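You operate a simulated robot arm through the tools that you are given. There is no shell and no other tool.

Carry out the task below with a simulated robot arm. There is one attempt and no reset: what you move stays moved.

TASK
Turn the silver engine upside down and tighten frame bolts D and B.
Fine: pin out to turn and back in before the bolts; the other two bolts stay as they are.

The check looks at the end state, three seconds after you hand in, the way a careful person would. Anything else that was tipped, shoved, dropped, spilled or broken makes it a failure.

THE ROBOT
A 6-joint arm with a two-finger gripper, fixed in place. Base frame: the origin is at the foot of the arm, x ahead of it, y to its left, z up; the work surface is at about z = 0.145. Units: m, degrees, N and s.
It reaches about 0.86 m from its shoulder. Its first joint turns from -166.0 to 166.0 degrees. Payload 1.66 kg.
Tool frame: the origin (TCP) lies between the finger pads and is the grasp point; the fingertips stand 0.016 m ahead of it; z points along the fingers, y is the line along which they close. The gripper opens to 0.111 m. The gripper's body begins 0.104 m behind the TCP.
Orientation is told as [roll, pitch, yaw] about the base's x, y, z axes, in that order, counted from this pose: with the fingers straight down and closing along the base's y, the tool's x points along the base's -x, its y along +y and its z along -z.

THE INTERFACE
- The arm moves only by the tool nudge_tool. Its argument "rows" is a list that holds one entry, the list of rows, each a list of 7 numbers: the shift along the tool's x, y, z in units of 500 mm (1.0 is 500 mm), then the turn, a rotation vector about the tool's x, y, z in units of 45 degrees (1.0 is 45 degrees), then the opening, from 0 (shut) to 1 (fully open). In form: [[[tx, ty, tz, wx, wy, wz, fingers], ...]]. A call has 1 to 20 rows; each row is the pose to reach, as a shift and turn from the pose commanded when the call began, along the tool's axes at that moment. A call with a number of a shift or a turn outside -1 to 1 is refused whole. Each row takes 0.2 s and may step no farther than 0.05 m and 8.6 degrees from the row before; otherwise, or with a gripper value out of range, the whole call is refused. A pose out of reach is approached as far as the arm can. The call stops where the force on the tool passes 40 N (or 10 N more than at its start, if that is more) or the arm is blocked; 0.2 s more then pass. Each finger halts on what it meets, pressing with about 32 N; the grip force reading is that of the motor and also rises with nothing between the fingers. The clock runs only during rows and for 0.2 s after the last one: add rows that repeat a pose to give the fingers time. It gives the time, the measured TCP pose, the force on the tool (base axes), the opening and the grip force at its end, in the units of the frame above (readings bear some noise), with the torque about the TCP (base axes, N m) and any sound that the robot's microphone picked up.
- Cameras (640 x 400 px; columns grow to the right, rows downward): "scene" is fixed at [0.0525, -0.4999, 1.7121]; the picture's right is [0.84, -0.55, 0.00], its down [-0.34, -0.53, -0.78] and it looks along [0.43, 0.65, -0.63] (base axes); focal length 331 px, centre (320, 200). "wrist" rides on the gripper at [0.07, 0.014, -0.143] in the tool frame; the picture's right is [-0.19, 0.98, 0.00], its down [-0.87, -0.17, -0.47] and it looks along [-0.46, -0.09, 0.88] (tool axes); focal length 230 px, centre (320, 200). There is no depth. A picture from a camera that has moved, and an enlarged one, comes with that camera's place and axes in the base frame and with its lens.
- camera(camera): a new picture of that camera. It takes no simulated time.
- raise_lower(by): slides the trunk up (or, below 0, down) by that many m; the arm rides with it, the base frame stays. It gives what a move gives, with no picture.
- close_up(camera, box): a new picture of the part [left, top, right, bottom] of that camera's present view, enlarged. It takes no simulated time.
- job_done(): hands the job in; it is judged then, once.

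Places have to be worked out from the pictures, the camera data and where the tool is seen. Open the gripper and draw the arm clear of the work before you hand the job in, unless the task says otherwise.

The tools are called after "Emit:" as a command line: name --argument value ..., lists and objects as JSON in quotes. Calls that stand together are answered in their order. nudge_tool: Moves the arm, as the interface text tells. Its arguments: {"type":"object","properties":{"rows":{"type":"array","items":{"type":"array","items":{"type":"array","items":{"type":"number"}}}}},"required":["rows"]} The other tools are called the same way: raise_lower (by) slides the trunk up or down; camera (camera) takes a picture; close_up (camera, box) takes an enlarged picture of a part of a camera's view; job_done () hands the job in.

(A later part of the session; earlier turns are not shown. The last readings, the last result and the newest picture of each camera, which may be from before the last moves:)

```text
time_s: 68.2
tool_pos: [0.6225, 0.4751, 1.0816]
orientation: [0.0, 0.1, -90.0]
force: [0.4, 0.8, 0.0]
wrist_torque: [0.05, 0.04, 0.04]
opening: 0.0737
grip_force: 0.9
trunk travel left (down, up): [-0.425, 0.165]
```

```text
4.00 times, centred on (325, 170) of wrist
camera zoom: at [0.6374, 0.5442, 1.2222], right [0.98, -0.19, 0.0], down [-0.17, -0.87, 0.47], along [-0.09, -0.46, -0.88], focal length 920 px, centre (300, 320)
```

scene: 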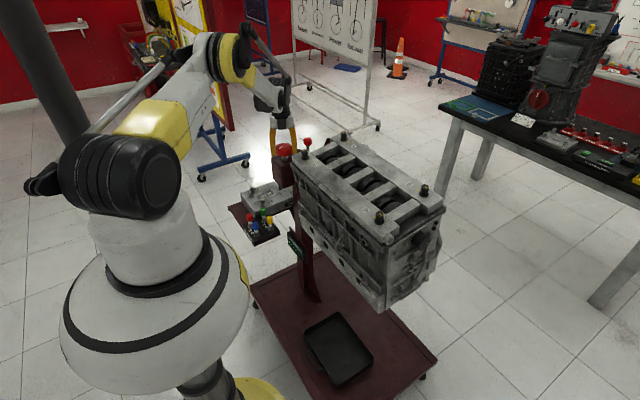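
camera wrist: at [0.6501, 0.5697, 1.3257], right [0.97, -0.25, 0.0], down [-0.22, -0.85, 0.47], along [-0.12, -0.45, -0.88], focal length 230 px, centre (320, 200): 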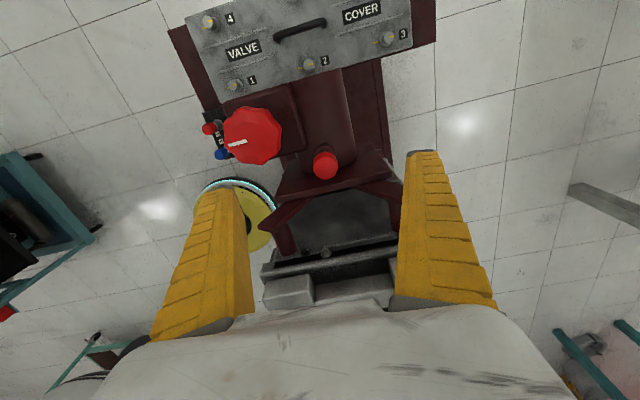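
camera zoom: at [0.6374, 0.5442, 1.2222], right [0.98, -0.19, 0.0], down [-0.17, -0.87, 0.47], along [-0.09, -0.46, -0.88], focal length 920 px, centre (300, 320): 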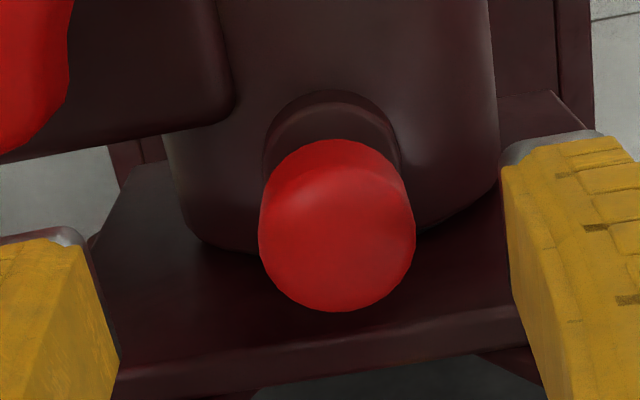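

The cap's size and its offset from the collar match the pre-pull picture, so the pin is fully back in. I'll rise clear and look at the frame bolts from above.

Emit:
nudge_tool --rows '[[[0, 0, -0.1, 0, 0, 0, 0.65], [0, 0, -0.2, 0, 0, 0, 0.65], [0, 0, -0.3, 0, 0, 0, 0.65], [0, 0, -0.4, 0, 0, 0, 0.65], [0, 0, -0.48, 0, 0, 0, 0.65]]]'

Emit:
close_up --camera "scene" --box '[280, 120, 440, 260]'

Emit:
close_up --camera "scene" --box '[370, 170, 450, 240]'

Emit:
close_up --camera "scene" --box '[275, 220, 335, 270]'

Emit:
camera --camera "wrist"

```text
time_s: 69.4
tool_pos: [0.6263, 0.4727, 1.3246]
orientation: [-0.2, 0.0, -90.0]
force: [0.8, 0.2, 0.8]
wrist_torque: [0.02, 0.02, -0.05]
opening: 0.0737
grip_force: 1.3
trunk travel left (down, up): [-0.425, 0.165]
```

```text
2.86 times, centred on (360, 190) of scene
camera zoom: at [0.0525, -0.4999, 1.7121], right [0.84, -0.55, 0.0], down [-0.34, -0.53, -0.78], along [0.43, 0.65, -0.63], focal length 945 px, centre (206, 229)
```

zoom: 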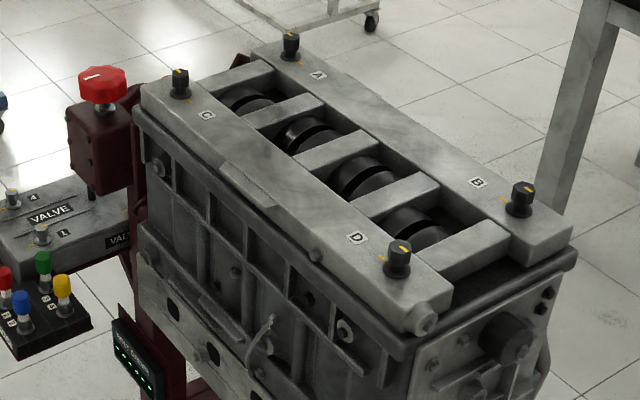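

```text
5.71 times, centred on (410, 205) of scene
camera zoom: at [0.0525, -0.4999, 1.7121], right [0.84, -0.55, 0.0], down [-0.34, -0.53, -0.78], along [0.43, 0.65, -0.63], focal length 1890 px, centre (-194, 171)
```

zoom: 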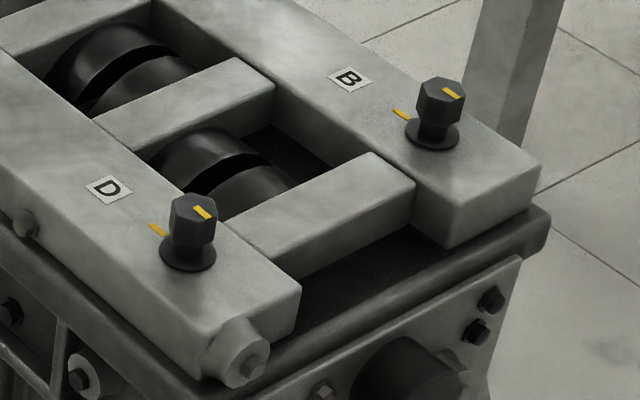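

```text
8.00 times, centred on (305, 245) of scene
camera zoom: at [0.0525, -0.4999, 1.7121], right [0.84, -0.55, 0.0], down [-0.34, -0.53, -0.78], along [0.43, 0.65, -0.63], focal length 2646 px, centre (440, -160)
```

zoom: 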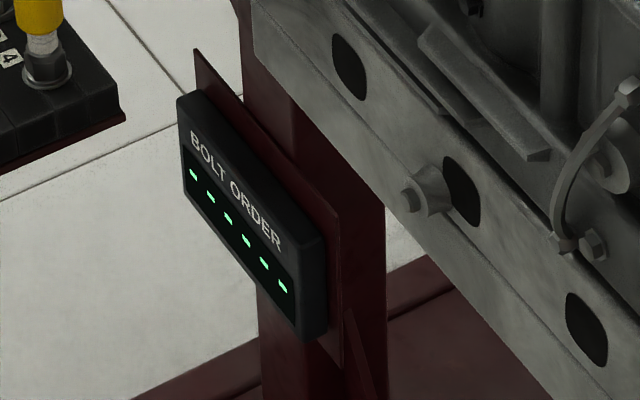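

```text
taken
camera wrist: at [0.6404, 0.5414, 1.4658], right [0.98, -0.19, 0.0], down [-0.17, -0.87, 0.47], along [-0.09, -0.46, -0.88], focal length 230 px, centre (320, 200)
```

wrist: 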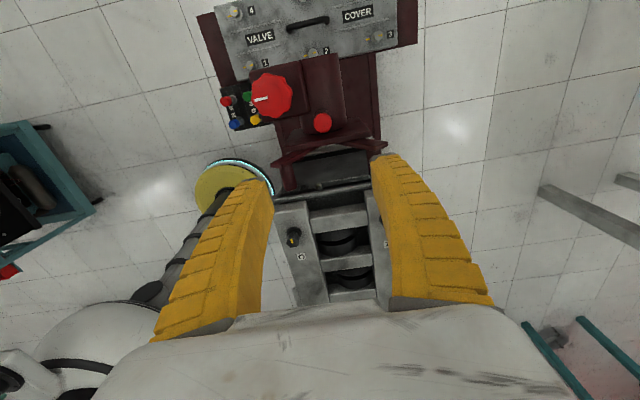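

No change on the panel (its six dashes match the six cover bolts). From the picture, D is near [0.58, −0.03] and B near [0.75, −0.03], with heads roughly at z 1.15; each head mark points to −y while the plate mark is on the +y side. I'll fly over toward D, unwinding the wrist as I go.

Emit:
nudge_tool --rows '[[[-0.063, -0.019, -0.004, 0, 0, -0.125, 0.65], [-0.126, -0.038, -0.008, 0, 0, -0.25, 0.65], [-0.19, -0.057, -0.012, 0, 0, -0.375, 0.65], [-0.253, -0.076, -0.016, 0, 0, -0.5, 0.65], [-0.316, -0.095, -0.02, 0, 0, -0.625, 0.65], [-0.38, -0.114, -0.024, 0, 0, -0.75, 0.65], [-0.443, -0.133, -0.028, 0, 0, -0.875, 0.65], [-0.506, -0.152, -0.03, 0, 0, -1.0, 0.65], [-0.506, -0.152, -0.03, 0, 0, -1.0, 0.65]]]'

```text
time_s: 71.4
tool_pos: [0.5493, 0.2202, 1.3351]
orientation: [-0.1, 0.3, -44.9]
force: [-0.1, 0.4, -0.5]
wrist_torque: [-0.01, 0.02, -0.01]
opening: 0.0739
grip_force: 1.4
trunk travel left (down, up): [-0.425, 0.165]
```

At [0.549, 0.220, 1.335], yaw −45°. Continuing to a viewpoint behind D at yaw 0.

Emit:
nudge_tool --rows '[[[-0.0355, -0.053, -0.004, 0, 0, -0.125, 0.65], [-0.071, -0.106, -0.008, 0, 0, -0.25, 0.65], [-0.1065, -0.159, -0.012, 0, 0, -0.375, 0.65], [-0.142, -0.212, -0.016, 0, 0, -0.5, 0.65], [-0.1775, -0.265, -0.02, 0, 0, -0.625, 0.65], [-0.213, -0.318, -0.024, 0, 0, -0.75, 0.65], [-0.2485, -0.371, -0.028, 0, 0, -0.875, 0.65], [-0.284, -0.423, -0.03, 0, 0, -1.0, 0.65], [-0.284, -0.423, -0.03, 0, 0, -1.0, 0.65]]]'

Emit:
camera --camera "wrist"

Emit:
close_up --camera "wrist" --box '[240, 140, 400, 290]'

Emit:
camera --camera "scene"

```text
time_s: 73.4
tool_pos: [0.4977, -0.0307, 1.3514]
orientation: [0.1, 0.2, 0.1]
force: [0.1, 0.4, -0.3]
wrist_torque: [-0.02, -0.01, 0.02]
opening: 0.0739
grip_force: 0.9
trunk travel left (down, up): [-0.425, 0.165]
```

```text
taken
camera wrist: at [0.429, -0.0173, 1.4927], right [0.19, 0.98, 0.0], down [0.87, -0.17, 0.47], along [0.46, -0.09, -0.88], focal length 230 px, centre (320, 200)
```

wrist: 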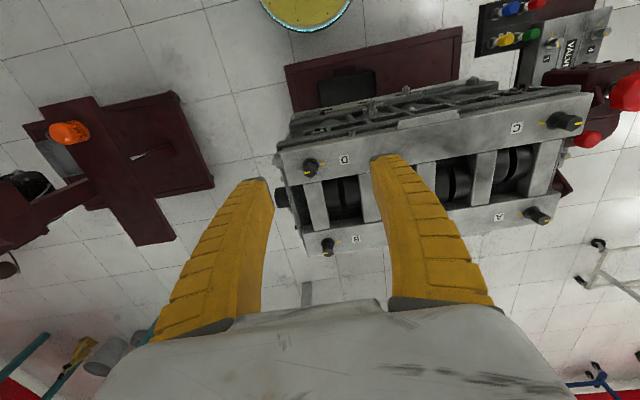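

```text
2.67 times, centred on (320, 215) of wrist
camera zoom: at [0.429, -0.0173, 1.4927], right [0.19, 0.98, 0.0], down [0.87, -0.17, 0.47], along [0.46, -0.09, -0.88], focal length 614 px, centre (320, 160)
```

zoom: 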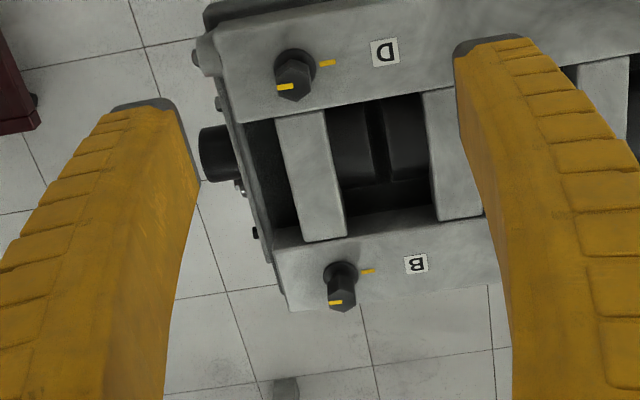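

```text
taken
```

scene: 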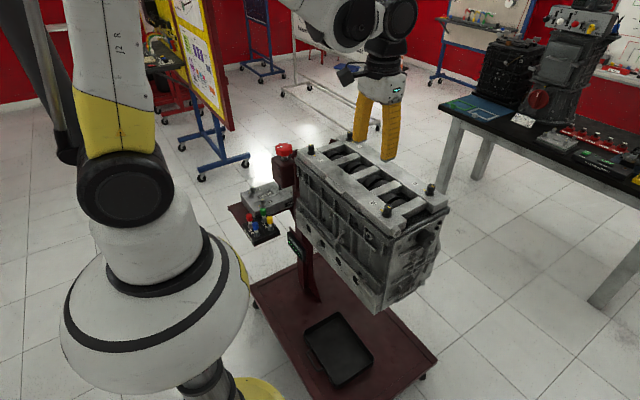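

D's head top triangulates to [0.552, −0.057, 1.167] and B's to [0.711, −0.058, 1.168]; both head marks point to −y, opposite the plate marks. I'll move directly above D for a closer look at the hex flats.

Emit:
nudge_tool --rows '[[[-0.05, -0.026, 0.05, 0, 0, 0, 0.65], [-0.108, -0.053, 0.12, 0, 0, 0, 0.65], [-0.108, -0.053, 0.19, 0, 0, 0, 0.65], [-0.108, -0.053, 0.23, 0, 0, 0, 0.65], [-0.108, -0.053, 0.23, 0, 0, 0, 0.65]]]'

Emit:
camera --camera "wrist"

Emit:
close_up --camera "wrist" --box '[270, 110, 370, 190]'

```text
time_s: 74.6
tool_pos: [0.5509, -0.0569, 1.237]
orientation: [0.1, 0.2, 0.0]
force: [-0.9, -0.4, -0.1]
wrist_torque: [-0.06, -0.03, -0.04]
opening: 0.0737
grip_force: 1.1
trunk travel left (down, up): [-0.425, 0.165]
```

```text
taken
camera wrist: at [0.4833, -0.0429, 1.3775], right [0.19, 0.98, 0.0], down [0.87, -0.17, 0.47], along [0.46, -0.09, -0.88], focal length 230 px, centre (320, 200)
```

wrist: 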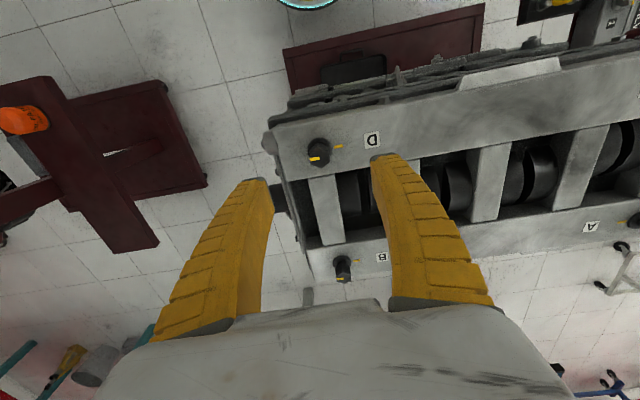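

```text
5.00 times, centred on (320, 150) of wrist
camera zoom: at [0.4833, -0.0429, 1.3775], right [0.19, 0.98, 0.0], down [0.87, -0.17, 0.47], along [0.46, -0.09, -0.88], focal length 1150 px, centre (320, 450)
```

zoom: 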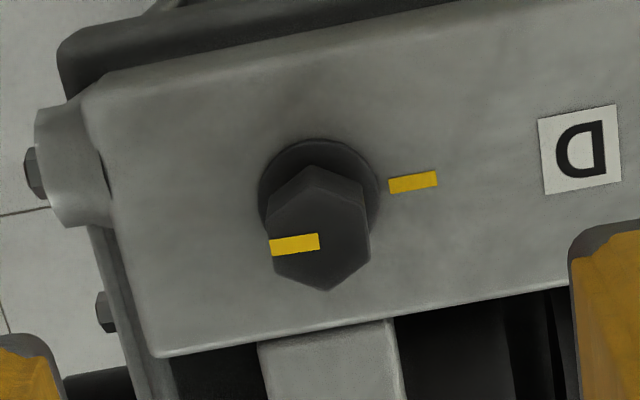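

The hex flats face ±y (≈19 mm across), so grips at yaw 0, ±60°, ±120° land on flats. To make the whole half turn clockwise on one grip, I'll first rotate to yaw +60° above D.

Emit:
nudge_tool --rows '[[[0.002, 0.001, 0, 0, 0, -0.15, 0.65], [0.002, 0.001, 0, 0, 0, -0.3, 0.65], [0.002, 0.001, 0, 0, 0, -0.45, 0.65], [0.002, 0.001, 0, 0, 0, -0.6, 0.65], [0.002, 0.001, 0, 0, 0, -0.75, 0.5], [0.002, 0.001, 0, 0, 0, -0.9, 0.5], [0.002, 0.001, 0, 0, 0, -1.0, 0.5]]]'

Emit:
nudge_tool --rows '[[[0, 0, 0, 0, 0, -0.1667, 0.5], [0, 0, 0, 0, 0, -0.3333, 0.5], [0, 0, 0.05, 0, 0, -0.3333, 0.5], [0, 0, 0.05, 0, 0, -0.3333, 0.5]]]'

Emit:
camera --camera "wrist"

Emit:
close_up --camera "wrist" --box '[255, 120, 385, 220]'

```text
time_s: 76.2
tool_pos: [0.5514, -0.0539, 1.2358]
orientation: [0.2, 0.1, 45.2]
force: [0.5, 0.0, 0.5]
wrist_torque: [0.01, -0.01, 0.04]
opening: 0.0575
grip_force: 1.5
trunk travel left (down, up): [-0.425, 0.165]
```

```text
time_s: 77.2
tool_pos: [0.5536, -0.0551, 1.2116]
orientation: [0.2, 0.0, 60.0]
force: [-0.5, -0.3, 0.0]
wrist_torque: [-0.01, -0.02, 0.01]
opening: 0.0575
grip_force: 1.0
trunk travel left (down, up): [-0.425, 0.165]
```

```text
taken
camera wrist: at [0.5075, -0.1099, 1.3515], right [-0.76, 0.66, 0.0], down [0.58, 0.67, 0.47], along [0.31, 0.36, -0.88], focal length 230 px, centre (320, 200)
```

wrist: 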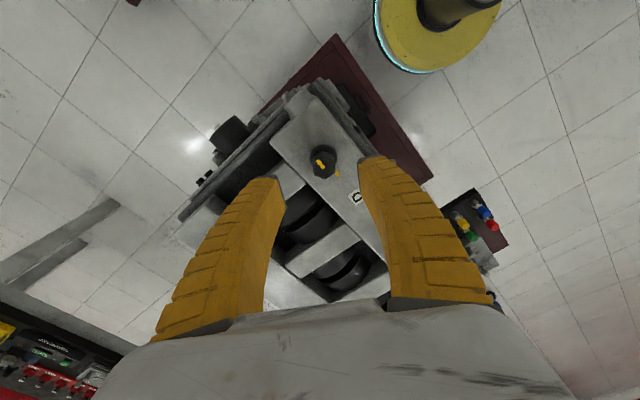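

```text
4.00 times, centred on (320, 170) of wrist
camera zoom: at [0.5075, -0.1099, 1.3515], right [-0.76, 0.66, 0.0], down [0.58, 0.67, 0.47], along [0.31, 0.36, -0.88], focal length 920 px, centre (320, 320)
```

zoom: 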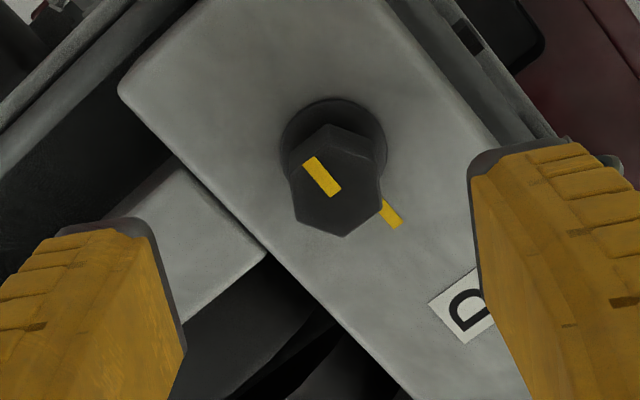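

The head sits about 5 mm to the right of the finger centre line in this view. I'll correct that and descend around the hex.

Emit:
nudge_tool --rows '[[[0.003, 0.0095, 0.03, 0, 0, 0, 0.5], [0.003, 0.0095, 0.06, 0, 0, 0, 0.5], [0.003, 0.0095, 0.08, 0, 0, 0, 0.5], [0.003, 0.0095, 0.097, 0, 0, 0, 0.5], [0.003, 0.0095, 0.097, 0, 0, 0, 0.5]]]'

Emit:
close_up --camera "wrist" --box '[230, 120, 410, 260]'

Emit:
close_up --camera "scene" --box '[340, 130, 440, 240]'

```text
time_s: 78.4
tool_pos: [0.5467, -0.0545, 1.16]
orientation: [0.2, 0.0, 60.0]
force: [-0.8, 0.0, -0.2]
wrist_torque: [0.0, 0.0, -0.01]
opening: 0.0577
grip_force: 1.5
trunk travel left (down, up): [-0.425, 0.165]
```

```text
2.86 times, centred on (320, 190) of wrist
camera zoom: at [0.5005, -0.1087, 1.3021], right [-0.76, 0.66, 0.0], down [0.58, 0.67, 0.47], along [0.31, 0.36, -0.88], focal length 657 px, centre (320, 229)
```

zoom: 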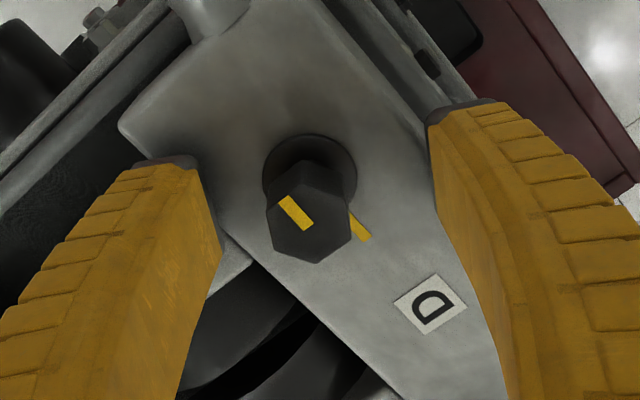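

```text
3.64 times, centred on (390, 185) of scene
camera zoom: at [0.0525, -0.4999, 1.7121], right [0.84, -0.55, 0.0], down [-0.34, -0.53, -0.78], along [0.43, 0.65, -0.63], focal length 1203 px, centre (66, 254)
```

zoom: 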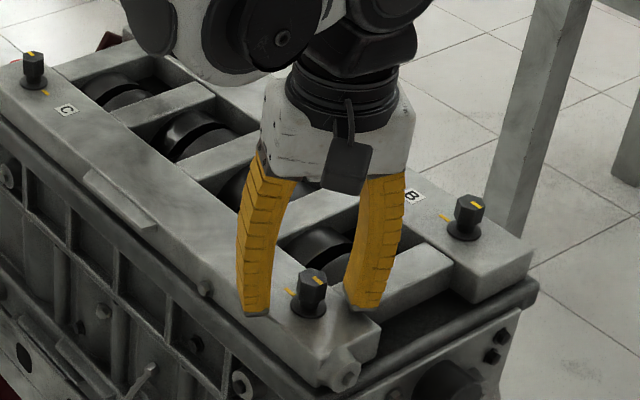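

The head is centred within about 1–2 mm between the fingers. I'll make the small correction and close on the hex flats.

Emit:
nudge_tool --rows '[[[0.001, -0.003, 0, 0, 0, 0, 0.5], [0.001, -0.003, 0, 0, 0, 0, 0.2], [0.001, -0.003, 0, 0, 0, 0, 0.1], [0.001, -0.003, 0, 0, 0, 0, 0.0], [0.001, -0.003, 0, 0, 0, 0, 0.0], [0.001, -0.003, 0, 0, 0, 0, 0.0]]]'

Emit:
close_up --camera "wrist" --box '[230, 120, 410, 260]'

Emit:
close_up --camera "scene" --box '[340, 130, 440, 240]'

```text
time_s: 79.8
tool_pos: [0.549, -0.0556, 1.1608]
orientation: [0.2, 0.0, 60.0]
force: [12.9, 1.8, 2.2]
wrist_torque: [0.4, -0.3, 0.0]
opening: 0.0131
grip_force: 34.5
trunk travel left (down, up): [-0.425, 0.165]
```

```text
2.86 times, centred on (320, 190) of wrist
camera zoom: at [0.5027, -0.1097, 1.3016], right [-0.76, 0.66, 0.0], down [0.58, 0.67, 0.47], along [0.31, 0.36, -0.88], focal length 657 px, centre (320, 229)
```

zoom: 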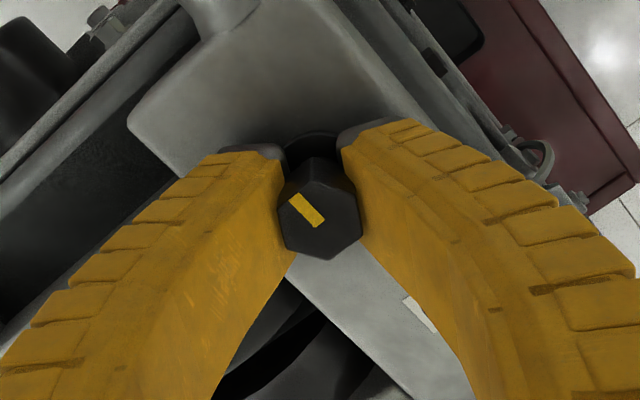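

```text
3.64 times, centred on (390, 185) of scene
camera zoom: at [0.0525, -0.4999, 1.7121], right [0.84, -0.55, 0.0], down [-0.34, -0.53, -0.78], along [0.43, 0.65, -0.63], focal length 1203 px, centre (66, 254)
```

zoom: 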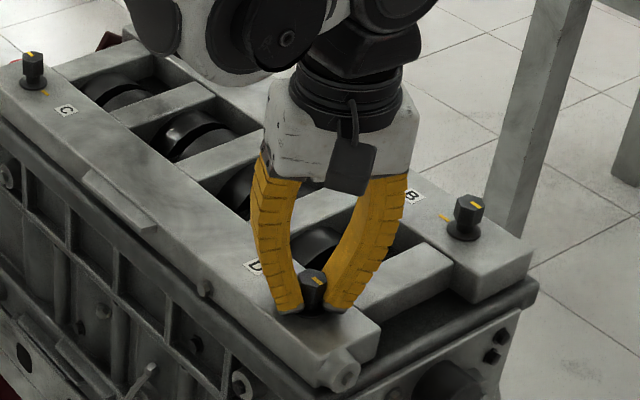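

The opening of 13 mm shows the tips closed on the narrow neck below the 19 mm hex. I'll open, raise about 11 mm and regrip on the hex itself.

Emit:
nudge_tool --rows '[[[0, 0, 0, 0, 0, 0, 0.35], [0, 0, 0, 0, 0, 0, 0.35], [0, 0, -0.022, 0, 0, 0, 0.35], [0, 0, -0.022, 0, 0, 0, 0.1], [0, 0, -0.022, 0, 0, 0, 0.0], [0, 0, -0.022, 0, 0, 0, 0.0], [0, 0, -0.022, 0, 0, 0, 0.0]]]'

Emit:
close_up --camera "wrist" --box '[230, 120, 410, 260]'

Emit:
close_up --camera "scene" --box '[370, 170, 450, 240]'

```text
time_s: 81.4
tool_pos: [0.5495, -0.0557, 1.1706]
orientation: [0.2, -0.1, 60.1]
force: [5.4, 5.1, -0.8]
wrist_torque: [0.38, -0.24, -0.06]
opening: 0.0135
grip_force: 33.8
trunk travel left (down, up): [-0.425, 0.165]
```

```text
2.86 times, centred on (320, 190) of wrist
camera zoom: at [0.5027, -0.1097, 1.3121], right [-0.76, 0.66, 0.0], down [0.58, 0.67, 0.47], along [0.31, 0.36, -0.88], focal length 657 px, centre (320, 229)
```

zoom: 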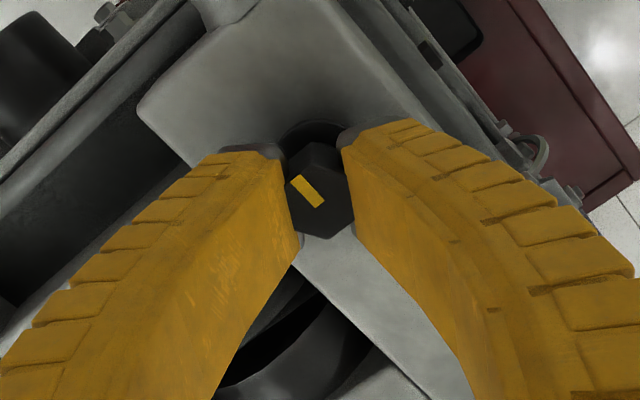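

```text
5.71 times, centred on (410, 205) of scene
camera zoom: at [0.0525, -0.4999, 1.7121], right [0.84, -0.55, 0.0], down [-0.34, -0.53, -0.78], along [0.43, 0.65, -0.63], focal length 1890 px, centre (-194, 171)
```

zoom: 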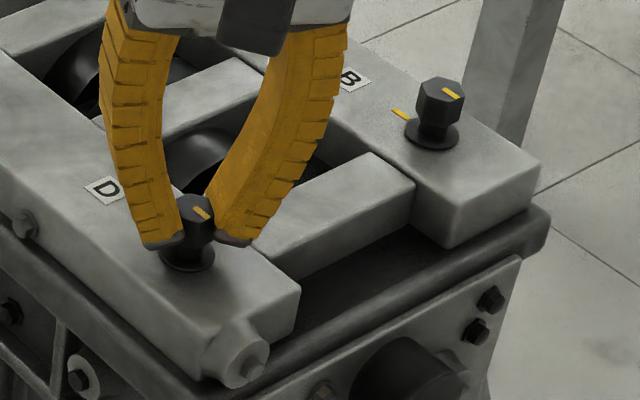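

The opening still reads 13.5 mm although the head top is reliably at z ≈ 1.167. I'll zoom in on the identical bolt B and on the grip at D to understand the head's shape.

Emit:
close_up --camera "scene" --box '[414, 178, 446, 200]'

Emit:
close_up --camera "scene" --box '[368, 195, 410, 223]'

Emit:
close_up --camera "wrist" --box '[295, 150, 345, 210]'

```text
16.00 times, centred on (430, 189) of scene
camera zoom: at [0.0525, -0.4999, 1.7121], right [0.84, -0.55, 0.0], down [-0.34, -0.53, -0.78], along [0.43, 0.65, -0.63], focal length 5293 px, centre (-1440, 376)
```

zoom: 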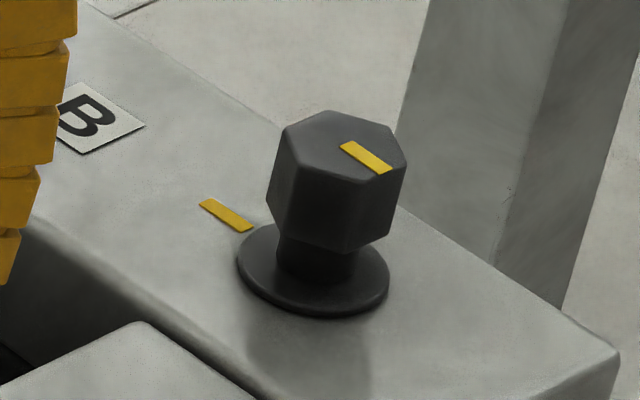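

```text
14.29 times, centred on (389, 209) of scene
camera zoom: at [0.0525, -0.4999, 1.7121], right [0.84, -0.55, 0.0], down [-0.34, -0.53, -0.78], along [0.43, 0.65, -0.63], focal length 4726 px, centre (-666, 71)
```

zoom: 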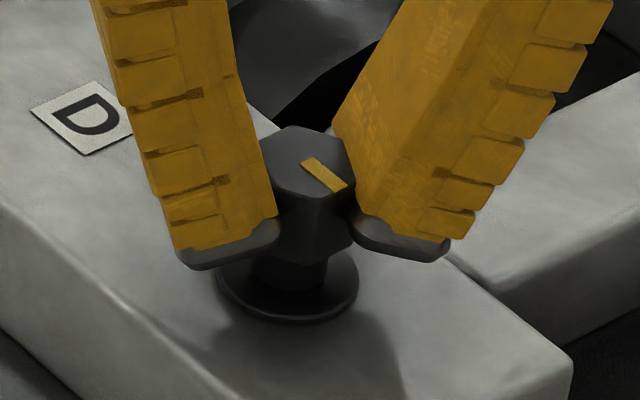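

```text
6.67 times, centred on (320, 180) of wrist
camera zoom: at [0.5027, -0.1097, 1.3121], right [-0.76, 0.66, 0.0], down [0.58, 0.67, 0.47], along [0.31, 0.36, -0.88], focal length 1534 px, centre (320, 333)
```

zoom: 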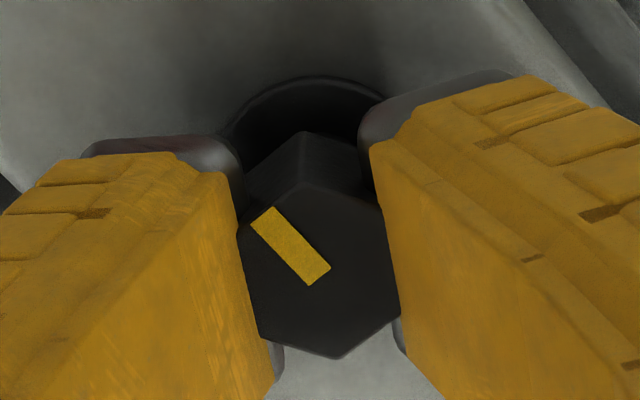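

The hex is about 18 mm tall (z 1.149–1.167), so the pads are now on its flats. I'll try a first clockwise turn of 18° and check that the head follows.

Emit:
nudge_tool --rows '[[[0, 0, 0, 0, 0, 0.1, 0.0], [0, 0, 0, 0, 0, 0.2, 0.0], [0, 0, 0, 0, 0, 0.3, 0.0], [0, 0, 0, 0, 0, 0.4, 0.0], [0, 0, 0, 0, 0, 0.4, 0.0]]]'

Emit:
close_up --camera "wrist" --box '[295, 150, 345, 210]'

Emit:
close_up --camera "scene" --box '[368, 195, 410, 223]'

```text
time_s: 82.6
tool_pos: [0.5487, -0.055, 1.1718]
orientation: [0.1, 0.2, 41.9]
force: [-3.2, 4.7, -15.7]
wrist_torque: [-0.1, 0.07, 0.01]
opening: 0.0132
grip_force: 34.3
trunk travel left (down, up): [-0.425, 0.165]
```

```text
6.67 times, centred on (320, 180) of wrist
camera zoom: at [0.4886, -0.0925, 1.313], right [-0.51, 0.86, 0.0], down [0.76, 0.45, 0.47], along [0.4, 0.24, -0.88], focal length 1534 px, centre (320, 333)
```

zoom: 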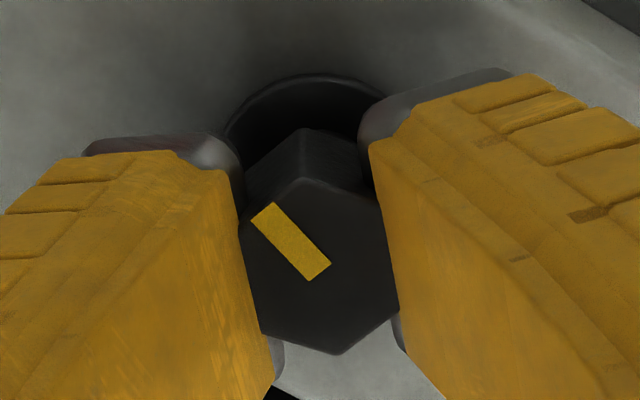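

```text
14.29 times, centred on (389, 209) of scene
camera zoom: at [0.0525, -0.4999, 1.7121], right [0.84, -0.55, 0.0], down [-0.34, -0.53, -0.78], along [0.43, 0.65, -0.63], focal length 4726 px, centre (-666, 71)
```

zoom: 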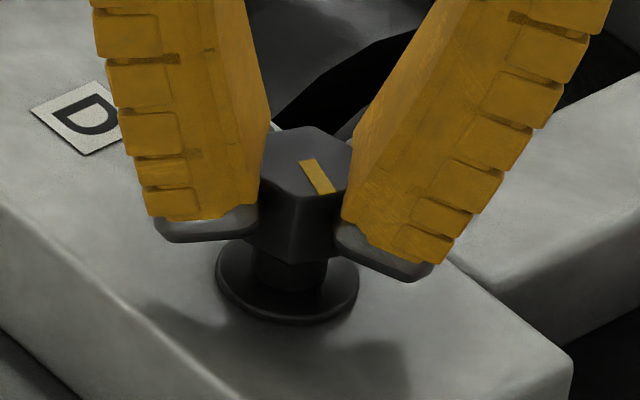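

The head turns exactly with the gripper. Continuing clockwise in 45° steps, watching the torque.

Emit:
nudge_tool --rows '[[[0, 0, 0, 0, 0, 0.15, 0.0], [0, 0, 0, 0, 0, 0.3, 0.0], [0, 0, 0, 0, 0, 0.45, 0.0], [0, 0, 0, 0, 0, 0.6, 0.0], [0, 0, 0, 0, 0, 0.75, 0.0], [0, 0, 0, 0, 0, 0.9, 0.0], [0, 0, 0, 0, 0, 1.0, 0.0], [0, 0, 0, 0, 0, 1.0, 0.0]]]'

Emit:
nudge_tool --rows '[[[0, 0, 0, 0, 0, 0.15, 0.0], [0, 0, 0, 0, 0, 0.3, 0.0], [0, 0, 0, 0, 0, 0.45, 0.0], [0, 0, 0, 0, 0, 0.6, 0.0], [0, 0, 0, 0, 0, 0.75, 0.0], [0, 0, 0, 0, 0, 0.9, 0.0], [0, 0, 0, 0, 0, 1.0, 0.0], [0, 0, 0, 0, 0, 1.0, 0.0]]]'

Emit:
close_up --camera "wrist" --box '[295, 150, 345, 210]'

Emit:
close_up --camera "scene" --box '[368, 195, 410, 223]'

```text
time_s: 84.4
tool_pos: [0.5492, -0.0557, 1.173]
orientation: [0.2, 0.3, -3.1]
force: [2.4, 0.2, -11.6]
wrist_torque: [0.03, -0.23, 0.01]
opening: 0.0123
grip_force: 34.3
trunk travel left (down, up): [-0.425, 0.165]
```

```text
time_s: 86.2
tool_pos: [0.5499, -0.0557, 1.1734]
orientation: [0.0, 0.2, -48.1]
force: [-8.1, 4.8, -11.8]
wrist_torque: [0.49, 0.4, 0.03]
opening: 0.0121
grip_force: 34.0
trunk travel left (down, up): [-0.425, 0.165]
```

```text
6.67 times, centred on (320, 180) of wrist
camera zoom: at [0.5135, 0.0049, 1.3143], right [0.86, 0.51, 0.0], down [0.46, -0.76, 0.47], along [0.24, -0.4, -0.88], focal length 1534 px, centre (320, 333)
```

zoom: 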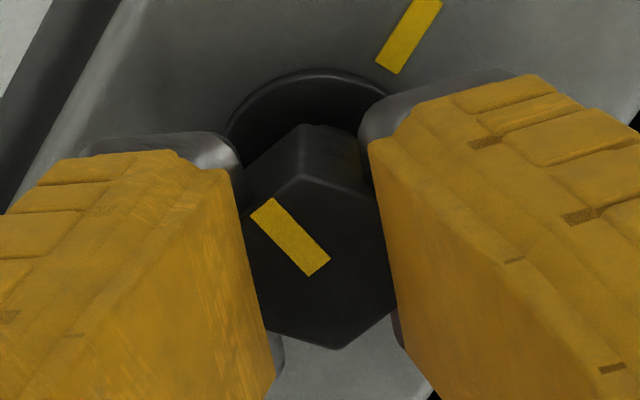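

```text
14.29 times, centred on (389, 209) of scene
camera zoom: at [0.0525, -0.4999, 1.7121], right [0.84, -0.55, 0.0], down [-0.34, -0.53, -0.78], along [0.43, 0.65, -0.63], focal length 4726 px, centre (-666, 71)
```

zoom: 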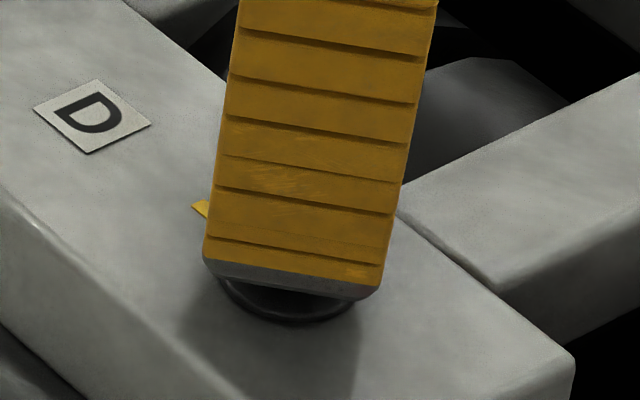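

108° done, head still following with little torque. Another 45°.

Emit:
nudge_tool --rows '[[[0, 0, 0, 0, 0, 0.15, 0.0], [0, 0, 0, 0, 0, 0.3, 0.0], [0, 0, 0, 0, 0, 0.45, 0.0], [0, 0, 0, 0, 0, 0.6, 0.0], [0, 0, 0, 0, 0, 0.75, 0.0], [0, 0, 0, 0, 0, 0.9, 0.0], [0, 0, 0, 0, 0, 1.0, 0.0], [0, 0, 0, 0, 0, 1.0, 0.0]]]'

Emit:
close_up --camera "wrist" --box '[285, 140, 355, 210]'

```text
time_s: 88.0
tool_pos: [0.5495, -0.0549, 1.1709]
orientation: [-0.2, 0.1, -93.1]
force: [3.7, 3.3, -3.1]
wrist_torque: [0.36, -0.12, 0.0]
opening: 0.0121
grip_force: 34.4
trunk travel left (down, up): [-0.425, 0.165]
```

```text
5.71 times, centred on (320, 175) of wrist
camera zoom: at [0.5666, 0.013, 1.3136], right [0.97, -0.24, 0.0], down [-0.21, -0.86, 0.47], along [-0.12, -0.46, -0.88], focal length 1315 px, centre (320, 343)
```

zoom: 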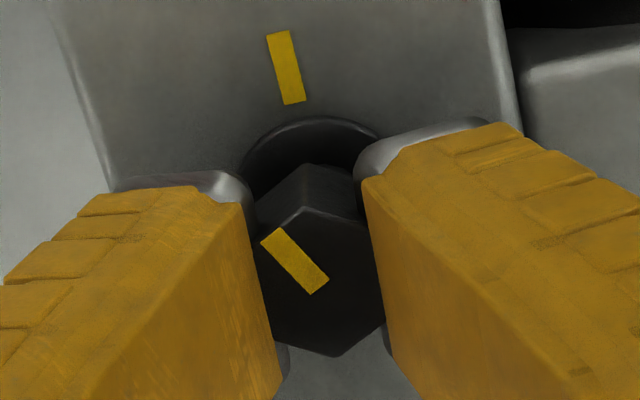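

The head mark is now about 27° short of the plate mark. I'll turn slowly through that, watching for a stop or click.

Emit:
nudge_tool --rows '[[[0, 0, 0, 0, 0, 0.1, 0.0], [0, 0, 0, 0, 0, 0.2, 0.0], [0, 0, 0, 0, 0, 0.3, 0.0], [0, 0, 0, 0, 0, 0.4, 0.0], [0, 0, 0, 0, 0, 0.5, 0.0], [0, 0, 0, 0, 0, 0.6, 0.0], [0, 0, 0, 0, 0, 0.6, 0.0]]]'

Emit:
close_up --camera "wrist" --box '[285, 130, 355, 210]'

```text
time_s: 89.6
tool_pos: [0.5475, -0.0551, 1.1737]
orientation: [-0.2, -0.1, -120.1]
force: [-4.5, 5.9, -12.7]
wrist_torque: [0.16, -0.12, -0.01]
opening: 0.0118
grip_force: 33.7
trunk travel left (down, up): [-0.425, 0.165]
```

```text
5.00 times, centred on (320, 170) of wrist
camera zoom: at [0.5961, -0.0023, 1.314], right [0.75, -0.66, 0.0], down [-0.58, -0.67, 0.47], along [-0.31, -0.35, -0.88], focal length 1150 px, centre (320, 350)
```

zoom: 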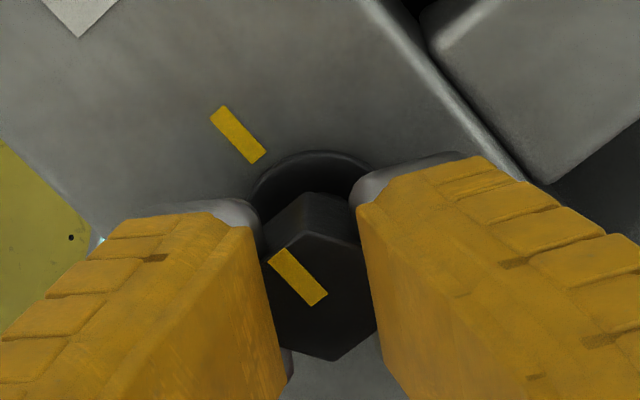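

The head mark now lines up with the plate mark, with no click or torque yet. I'll probe just 6° further to feel whether it's at a stop.

Emit:
nudge_tool --rows '[[[0, 0, 0, 0, 0, 0.05, 0.0], [0, 0, 0, 0, 0, 0.1, 0.0], [0, 0, 0, 0, 0, 0.14, 0.0], [0, 0, 0, 0, 0, 0.14, 0.0]]]'

Emit:
close_up --camera "wrist" --box '[285, 130, 355, 210]'

```text
time_s: 90.6
tool_pos: [0.5479, -0.0554, 1.1726]
orientation: [-0.2, -0.1, -126.3]
force: [2.9, 1.9, 5.1]
wrist_torque: [0.06, -0.06, 0.3]
opening: 0.0116
grip_force: 34.0
trunk travel left (down, up): [-0.425, 0.165]
```

```text
5.00 times, centred on (320, 170) of wrist
camera zoom: at [0.6014, -0.0077, 1.3138], right [0.68, -0.73, 0.0], down [-0.65, -0.6, 0.47], along [-0.35, -0.32, -0.88], focal length 1150 px, centre (320, 350)
```

zoom: 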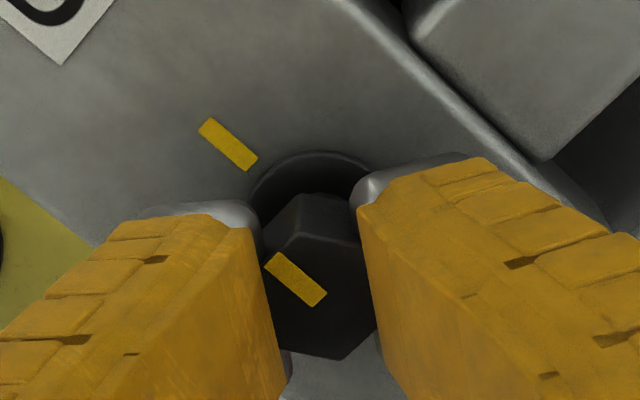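

Torque jumped to 0.3 N·m and the head stopped with its mark exactly in line with the plate mark: D is tight at its stop. I'll open without turning back, rise and check.

Emit:
nudge_tool --rows '[[[0, 0, 0, 0, 0, 0, 0.4], [0, 0, 0, 0, 0, 0, 0.5], [0, 0, -0.05, 0, 0, 0, 0.5], [0, 0, -0.13, 0, 0, 0, 0.5], [0, 0, -0.2, 0, 0, 0, 0.65], [0, 0, -0.2, 0, 0, 0, 0.65]]]'

Emit:
close_up --camera "wrist" --box '[255, 90, 385, 190]'

Emit:
close_up --camera "scene" --box '[370, 170, 450, 240]'

Emit:
close_up --camera "scene" --box '[275, 220, 335, 270]'

```text
time_s: 92.0
tool_pos: [0.5465, -0.0576, 1.2703]
orientation: [-0.2, -0.1, -126.4]
force: [0.6, 0.1, 0.2]
wrist_torque: [0.0, 0.04, 0.01]
opening: 0.0736
grip_force: 0.6
trunk travel left (down, up): [-0.425, 0.165]
```

```text
4.00 times, centred on (320, 140) of wrist
camera zoom: at [0.5994, -0.0099, 1.4109], right [0.68, -0.73, 0.0], down [-0.65, -0.6, 0.47], along [-0.35, -0.32, -0.88], focal length 920 px, centre (320, 440)
```

zoom: 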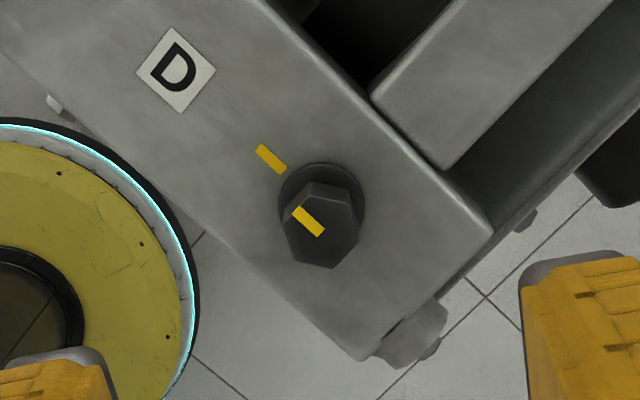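

```text
5.71 times, centred on (410, 205) of scene
camera zoom: at [0.0525, -0.4999, 1.7121], right [0.84, -0.55, 0.0], down [-0.34, -0.53, -0.78], along [0.43, 0.65, -0.63], focal length 1890 px, centre (-194, 171)
```

zoom: 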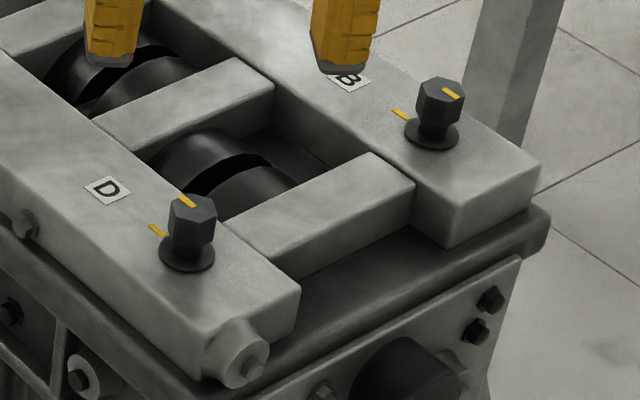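

```text
8.00 times, centred on (305, 245) of scene
camera zoom: at [0.0525, -0.4999, 1.7121], right [0.84, -0.55, 0.0], down [-0.34, -0.53, -0.78], along [0.43, 0.65, -0.63], focal length 2646 px, centre (440, -160)
```

zoom: 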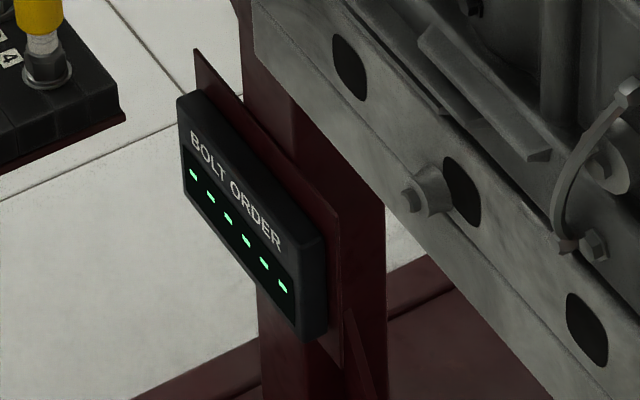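

D's mark now points straight at its plate mark. Next is B (≈[0.708, −0.057]); I'll move above it while unwinding the wrist counter-clockwise to yaw +60°.

Emit:
nudge_tool --rows '[[[0.03, 0.04, 0, 0, 0, -0.1667, 0.65], [0.061, 0.083, 0, 0, 0, -0.3333, 0.65], [0.092, 0.125, 0, 0, 0, -0.5, 0.65], [0.123, 0.166, 0, 0, 0, -0.6667, 0.65], [0.154, 0.208, 0, 0, 0, -0.8333, 0.65], [0.184, 0.25, 0, 0, 0, -1.0, 0.65]]]'

Emit:
nudge_tool --rows '[[[0, 0, 0, 0, 0, -0.1667, 0.65], [0, 0, 0, 0, 0, -0.3333, 0.65], [0, 0, 0, 0, 0, -0.5, 0.65], [0, 0, 0, 0, 0, -0.6667, 0.65], [0, 0, 0, 0, 0, -0.8333, 0.65], [0, 0, 0, 0, 0, -1.0, 0.65]]]'

Emit:
nudge_tool --rows '[[[0, 0, 0, 0, 0, -0.1667, 0.65], [0, 0, 0, 0, 0, -0.3333, 0.65], [0, 0, 0, 0, 0, -0.5, 0.65], [0, 0, 0, 0, 0, -0.6667, 0.65], [0, 0, 0, 0, 0, -0.8333, 0.65], [0, 0, 0, 0, 0, -1.0, 0.65]]]'

Emit:
camera --camera "wrist"

Emit:
close_up --camera "wrist" --box '[255, 90, 385, 190]'

```text
time_s: 93.4
tool_pos: [0.706, -0.057, 1.2727]
orientation: [-0.2, 0.2, -81.2]
force: [-0.2, 0.2, 1.2]
wrist_torque: [-0.04, 0.03, 0.01]
opening: 0.0737
grip_force: 1.4
trunk travel left (down, up): [-0.425, 0.165]
```

```text
time_s: 94.8
tool_pos: [0.7037, -0.0559, 1.2719]
orientation: [-0.2, 0.3, -36.2]
force: [-0.1, 0.6, 0.0]
wrist_torque: [0.0, -0.02, -0.02]
opening: 0.0739
grip_force: 0.8
trunk travel left (down, up): [-0.425, 0.165]
```

```text
time_s: 96.2
tool_pos: [0.7035, -0.0548, 1.2713]
orientation: [0.1, 0.2, 8.8]
force: [-0.1, 0.0, 0.4]
wrist_torque: [0.04, 0.0, 0.01]
opening: 0.0737
grip_force: 1.1
trunk travel left (down, up): [-0.425, 0.165]
```

```text
taken
camera wrist: at [0.6334, -0.0533, 1.4136], right [0.04, 1.0, 0.0], down [0.88, -0.03, 0.47], along [0.47, -0.02, -0.88], focal length 230 px, centre (320, 200)
```

wrist: 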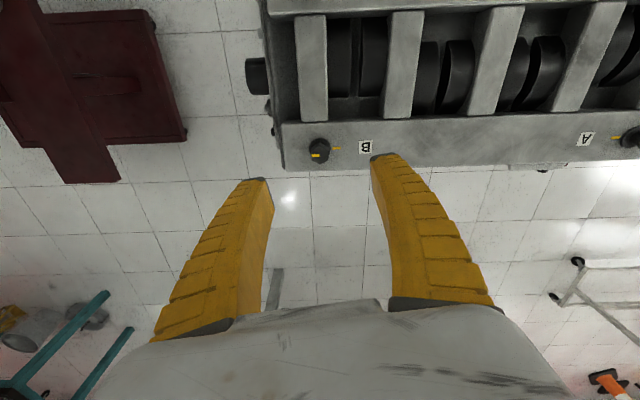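

```text
4.00 times, centred on (320, 140) of wrist
camera zoom: at [0.6334, -0.0533, 1.4136], right [0.04, 1.0, 0.0], down [0.88, -0.03, 0.47], along [0.47, -0.02, -0.88], focal length 920 px, centre (320, 440)
```

zoom: 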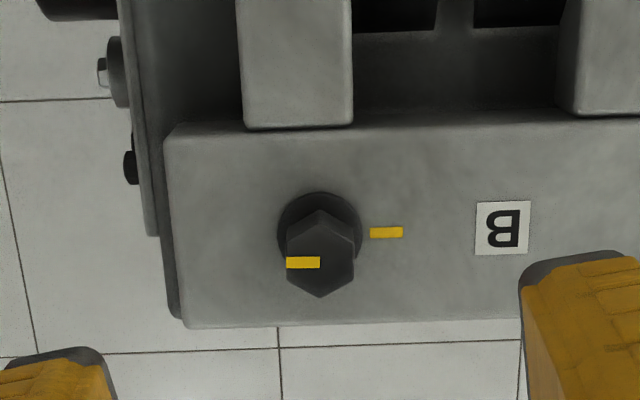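

B's head is at about [0.709, −0.0565] with flats facing ±y like D. I'll finish rotating to +60° and come lower to check centring.

Emit:
nudge_tool --rows '[[[-0.008, -0.001, 0, 0, 0, -0.1667, 0.65], [-0.008, -0.001, 0, 0, 0, -0.3333, 0.65], [-0.008, -0.001, 0, 0, 0, -0.5, 0.65], [-0.008, -0.001, 0, 0, 0, -0.6667, 0.5], [-0.008, -0.001, 0, 0, 0, -0.8333, 0.5], [-0.008, -0.001, 0, 0, 0, -1.0, 0.5]]]'

Emit:
nudge_tool --rows '[[[0, 0, 0.04, 0, 0, -0.138, 0.5], [0, 0, 0.09, 0, 0, -0.138, 0.5], [0, 0, 0.124, 0, 0, -0.138, 0.5], [0, 0, 0.124, 0, 0, -0.138, 0.5]]]'

Emit:
close_up --camera "wrist" --box '[255, 120, 385, 220]'

```text
time_s: 97.6
tool_pos: [0.7085, -0.0551, 1.2722]
orientation: [0.2, 0.0, 53.9]
force: [-0.1, 0.6, 0.4]
wrist_torque: [0.03, 0.0, 0.0]
opening: 0.0578
grip_force: 1.3
trunk travel left (down, up): [-0.425, 0.165]
```

```text
time_s: 98.6
tool_pos: [0.709, -0.0546, 1.2102]
orientation: [0.2, 0.0, 60.0]
force: [0.2, 0.3, -0.2]
wrist_torque: [0.0, 0.01, -0.03]
opening: 0.0577
grip_force: 1.5
trunk travel left (down, up): [-0.425, 0.165]
```

```text
4.00 times, centred on (320, 170) of wrist
camera zoom: at [0.6627, -0.1086, 1.3506], right [-0.75, 0.66, 0.0], down [0.58, 0.66, 0.47], along [0.31, 0.36, -0.88], focal length 920 px, centre (320, 320)
```

zoom: 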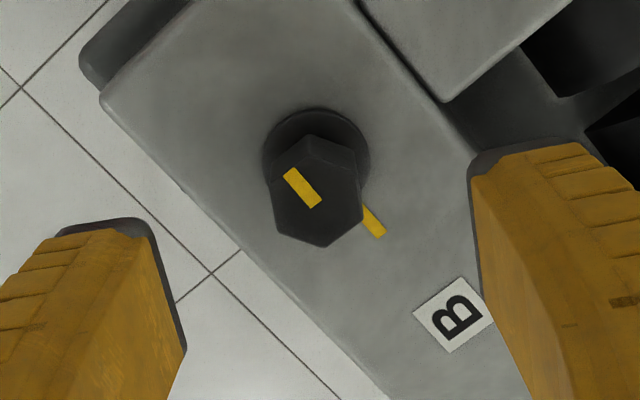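

B's head is well centred between the fingers. I'll descend to the same height as on D (TCP z ≈ 1.172) and close on the hex.

Emit:
nudge_tool --rows '[[[-0.001, -0.001, 0.03, 0, 0, 0, 0.5], [-0.001, -0.001, 0.06, 0, 0, 0, 0.5], [-0.001, -0.001, 0.075, 0, 0, 0, 0.5], [-0.001, -0.001, 0.075, 0, 0, 0, 0.2], [-0.001, -0.001, 0.075, 0, 0, 0, 0.1], [-0.001, -0.001, 0.075, 0, 0, 0, 0.0], [-0.001, -0.001, 0.075, 0, 0, 0, 0.0], [-0.001, -0.001, 0.075, 0, 0, 0, 0.0]]]'

Emit:
close_up --camera "wrist" --box '[285, 140, 355, 210]'

Emit:
close_up --camera "scene" --box '[405, 165, 455, 205]'

```text
time_s: 100.4
tool_pos: [0.7091, -0.0552, 1.1721]
orientation: [0.3, 0.0, 59.9]
force: [-3.0, 1.3, -4.3]
wrist_torque: [0.09, -0.03, -0.01]
opening: 0.0137
grip_force: 33.9
trunk travel left (down, up): [-0.425, 0.165]
```

```text
5.71 times, centred on (320, 175) of wrist
camera zoom: at [0.6627, -0.1096, 1.3132], right [-0.75, 0.66, 0.0], down [0.58, 0.66, 0.47], along [0.31, 0.36, -0.88], focal length 1315 px, centre (320, 343)
```

zoom: 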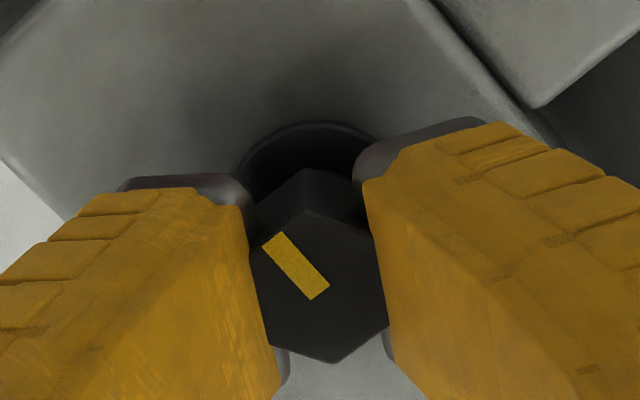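

```text
10.00 times, centred on (430, 185) of scene
camera zoom: at [0.0525, -0.4999, 1.7121], right [0.84, -0.55, 0.0], down [-0.34, -0.53, -0.78], along [0.43, 0.65, -0.63], focal length 3308 px, centre (-780, 350)
```

zoom: 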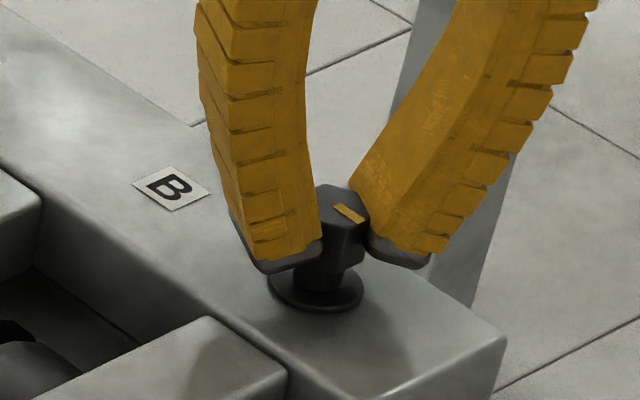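

The grip on B matches D's (13.7 mm, balanced). Turning clockwise, first 45° with a check, then 45° more.

Emit:
nudge_tool --rows '[[[0, 0, 0, 0, 0, 0.15, 0.0], [0, 0, 0, 0, 0, 0.3, 0.0], [0, 0, 0, 0, 0, 0.45, 0.0], [0, 0, 0, 0, 0, 0.6, 0.0], [0, 0, 0, 0, 0, 0.75, 0.0], [0, 0, 0, 0, 0, 0.9, 0.0], [0, 0, 0, 0, 0, 1.0, 0.0], [0, 0, 0, 0, 0, 1.0, 0.0]]]'

Emit:
nudge_tool --rows '[[[0, 0, 0, 0, 0, 0.15, 0.0], [0, 0, 0, 0, 0, 0.3, 0.0], [0, 0, 0, 0, 0, 0.45, 0.0], [0, 0, 0, 0, 0, 0.6, 0.0], [0, 0, 0, 0, 0, 0.75, 0.0], [0, 0, 0, 0, 0, 0.9, 0.0], [0, 0, 0, 0, 0, 1.0, 0.0], [0, 0, 0, 0, 0, 1.0, 0.0]]]'

Emit:
close_up --camera "wrist" --box '[285, 140, 355, 210]'

```text
time_s: 102.2
tool_pos: [0.7088, -0.0553, 1.1729]
orientation: [0.1, 0.2, 14.8]
force: [9.9, -1.8, 4.2]
wrist_torque: [0.02, 0.05, 0.05]
opening: 0.0134
grip_force: 34.0
trunk travel left (down, up): [-0.425, 0.165]
```

```text
time_s: 104.0
tool_pos: [0.709, -0.0551, 1.1711]
orientation: [-0.1, 0.2, -30.3]
force: [11.4, -2.7, 2.3]
wrist_torque: [0.08, -0.07, 0.01]
opening: 0.0134
grip_force: 33.9
trunk travel left (down, up): [-0.425, 0.165]
```

```text
5.71 times, centred on (320, 175) of wrist
camera zoom: at [0.6557, -0.0092, 1.3133], right [0.66, 0.75, 0.0], down [0.67, -0.58, 0.47], along [0.35, -0.31, -0.88], focal length 1315 px, centre (320, 343)
```

zoom: 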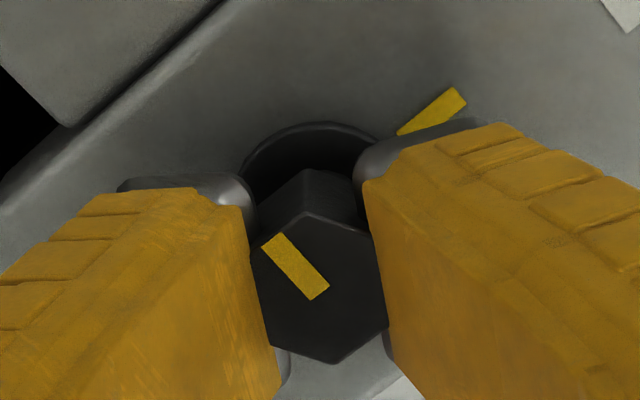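

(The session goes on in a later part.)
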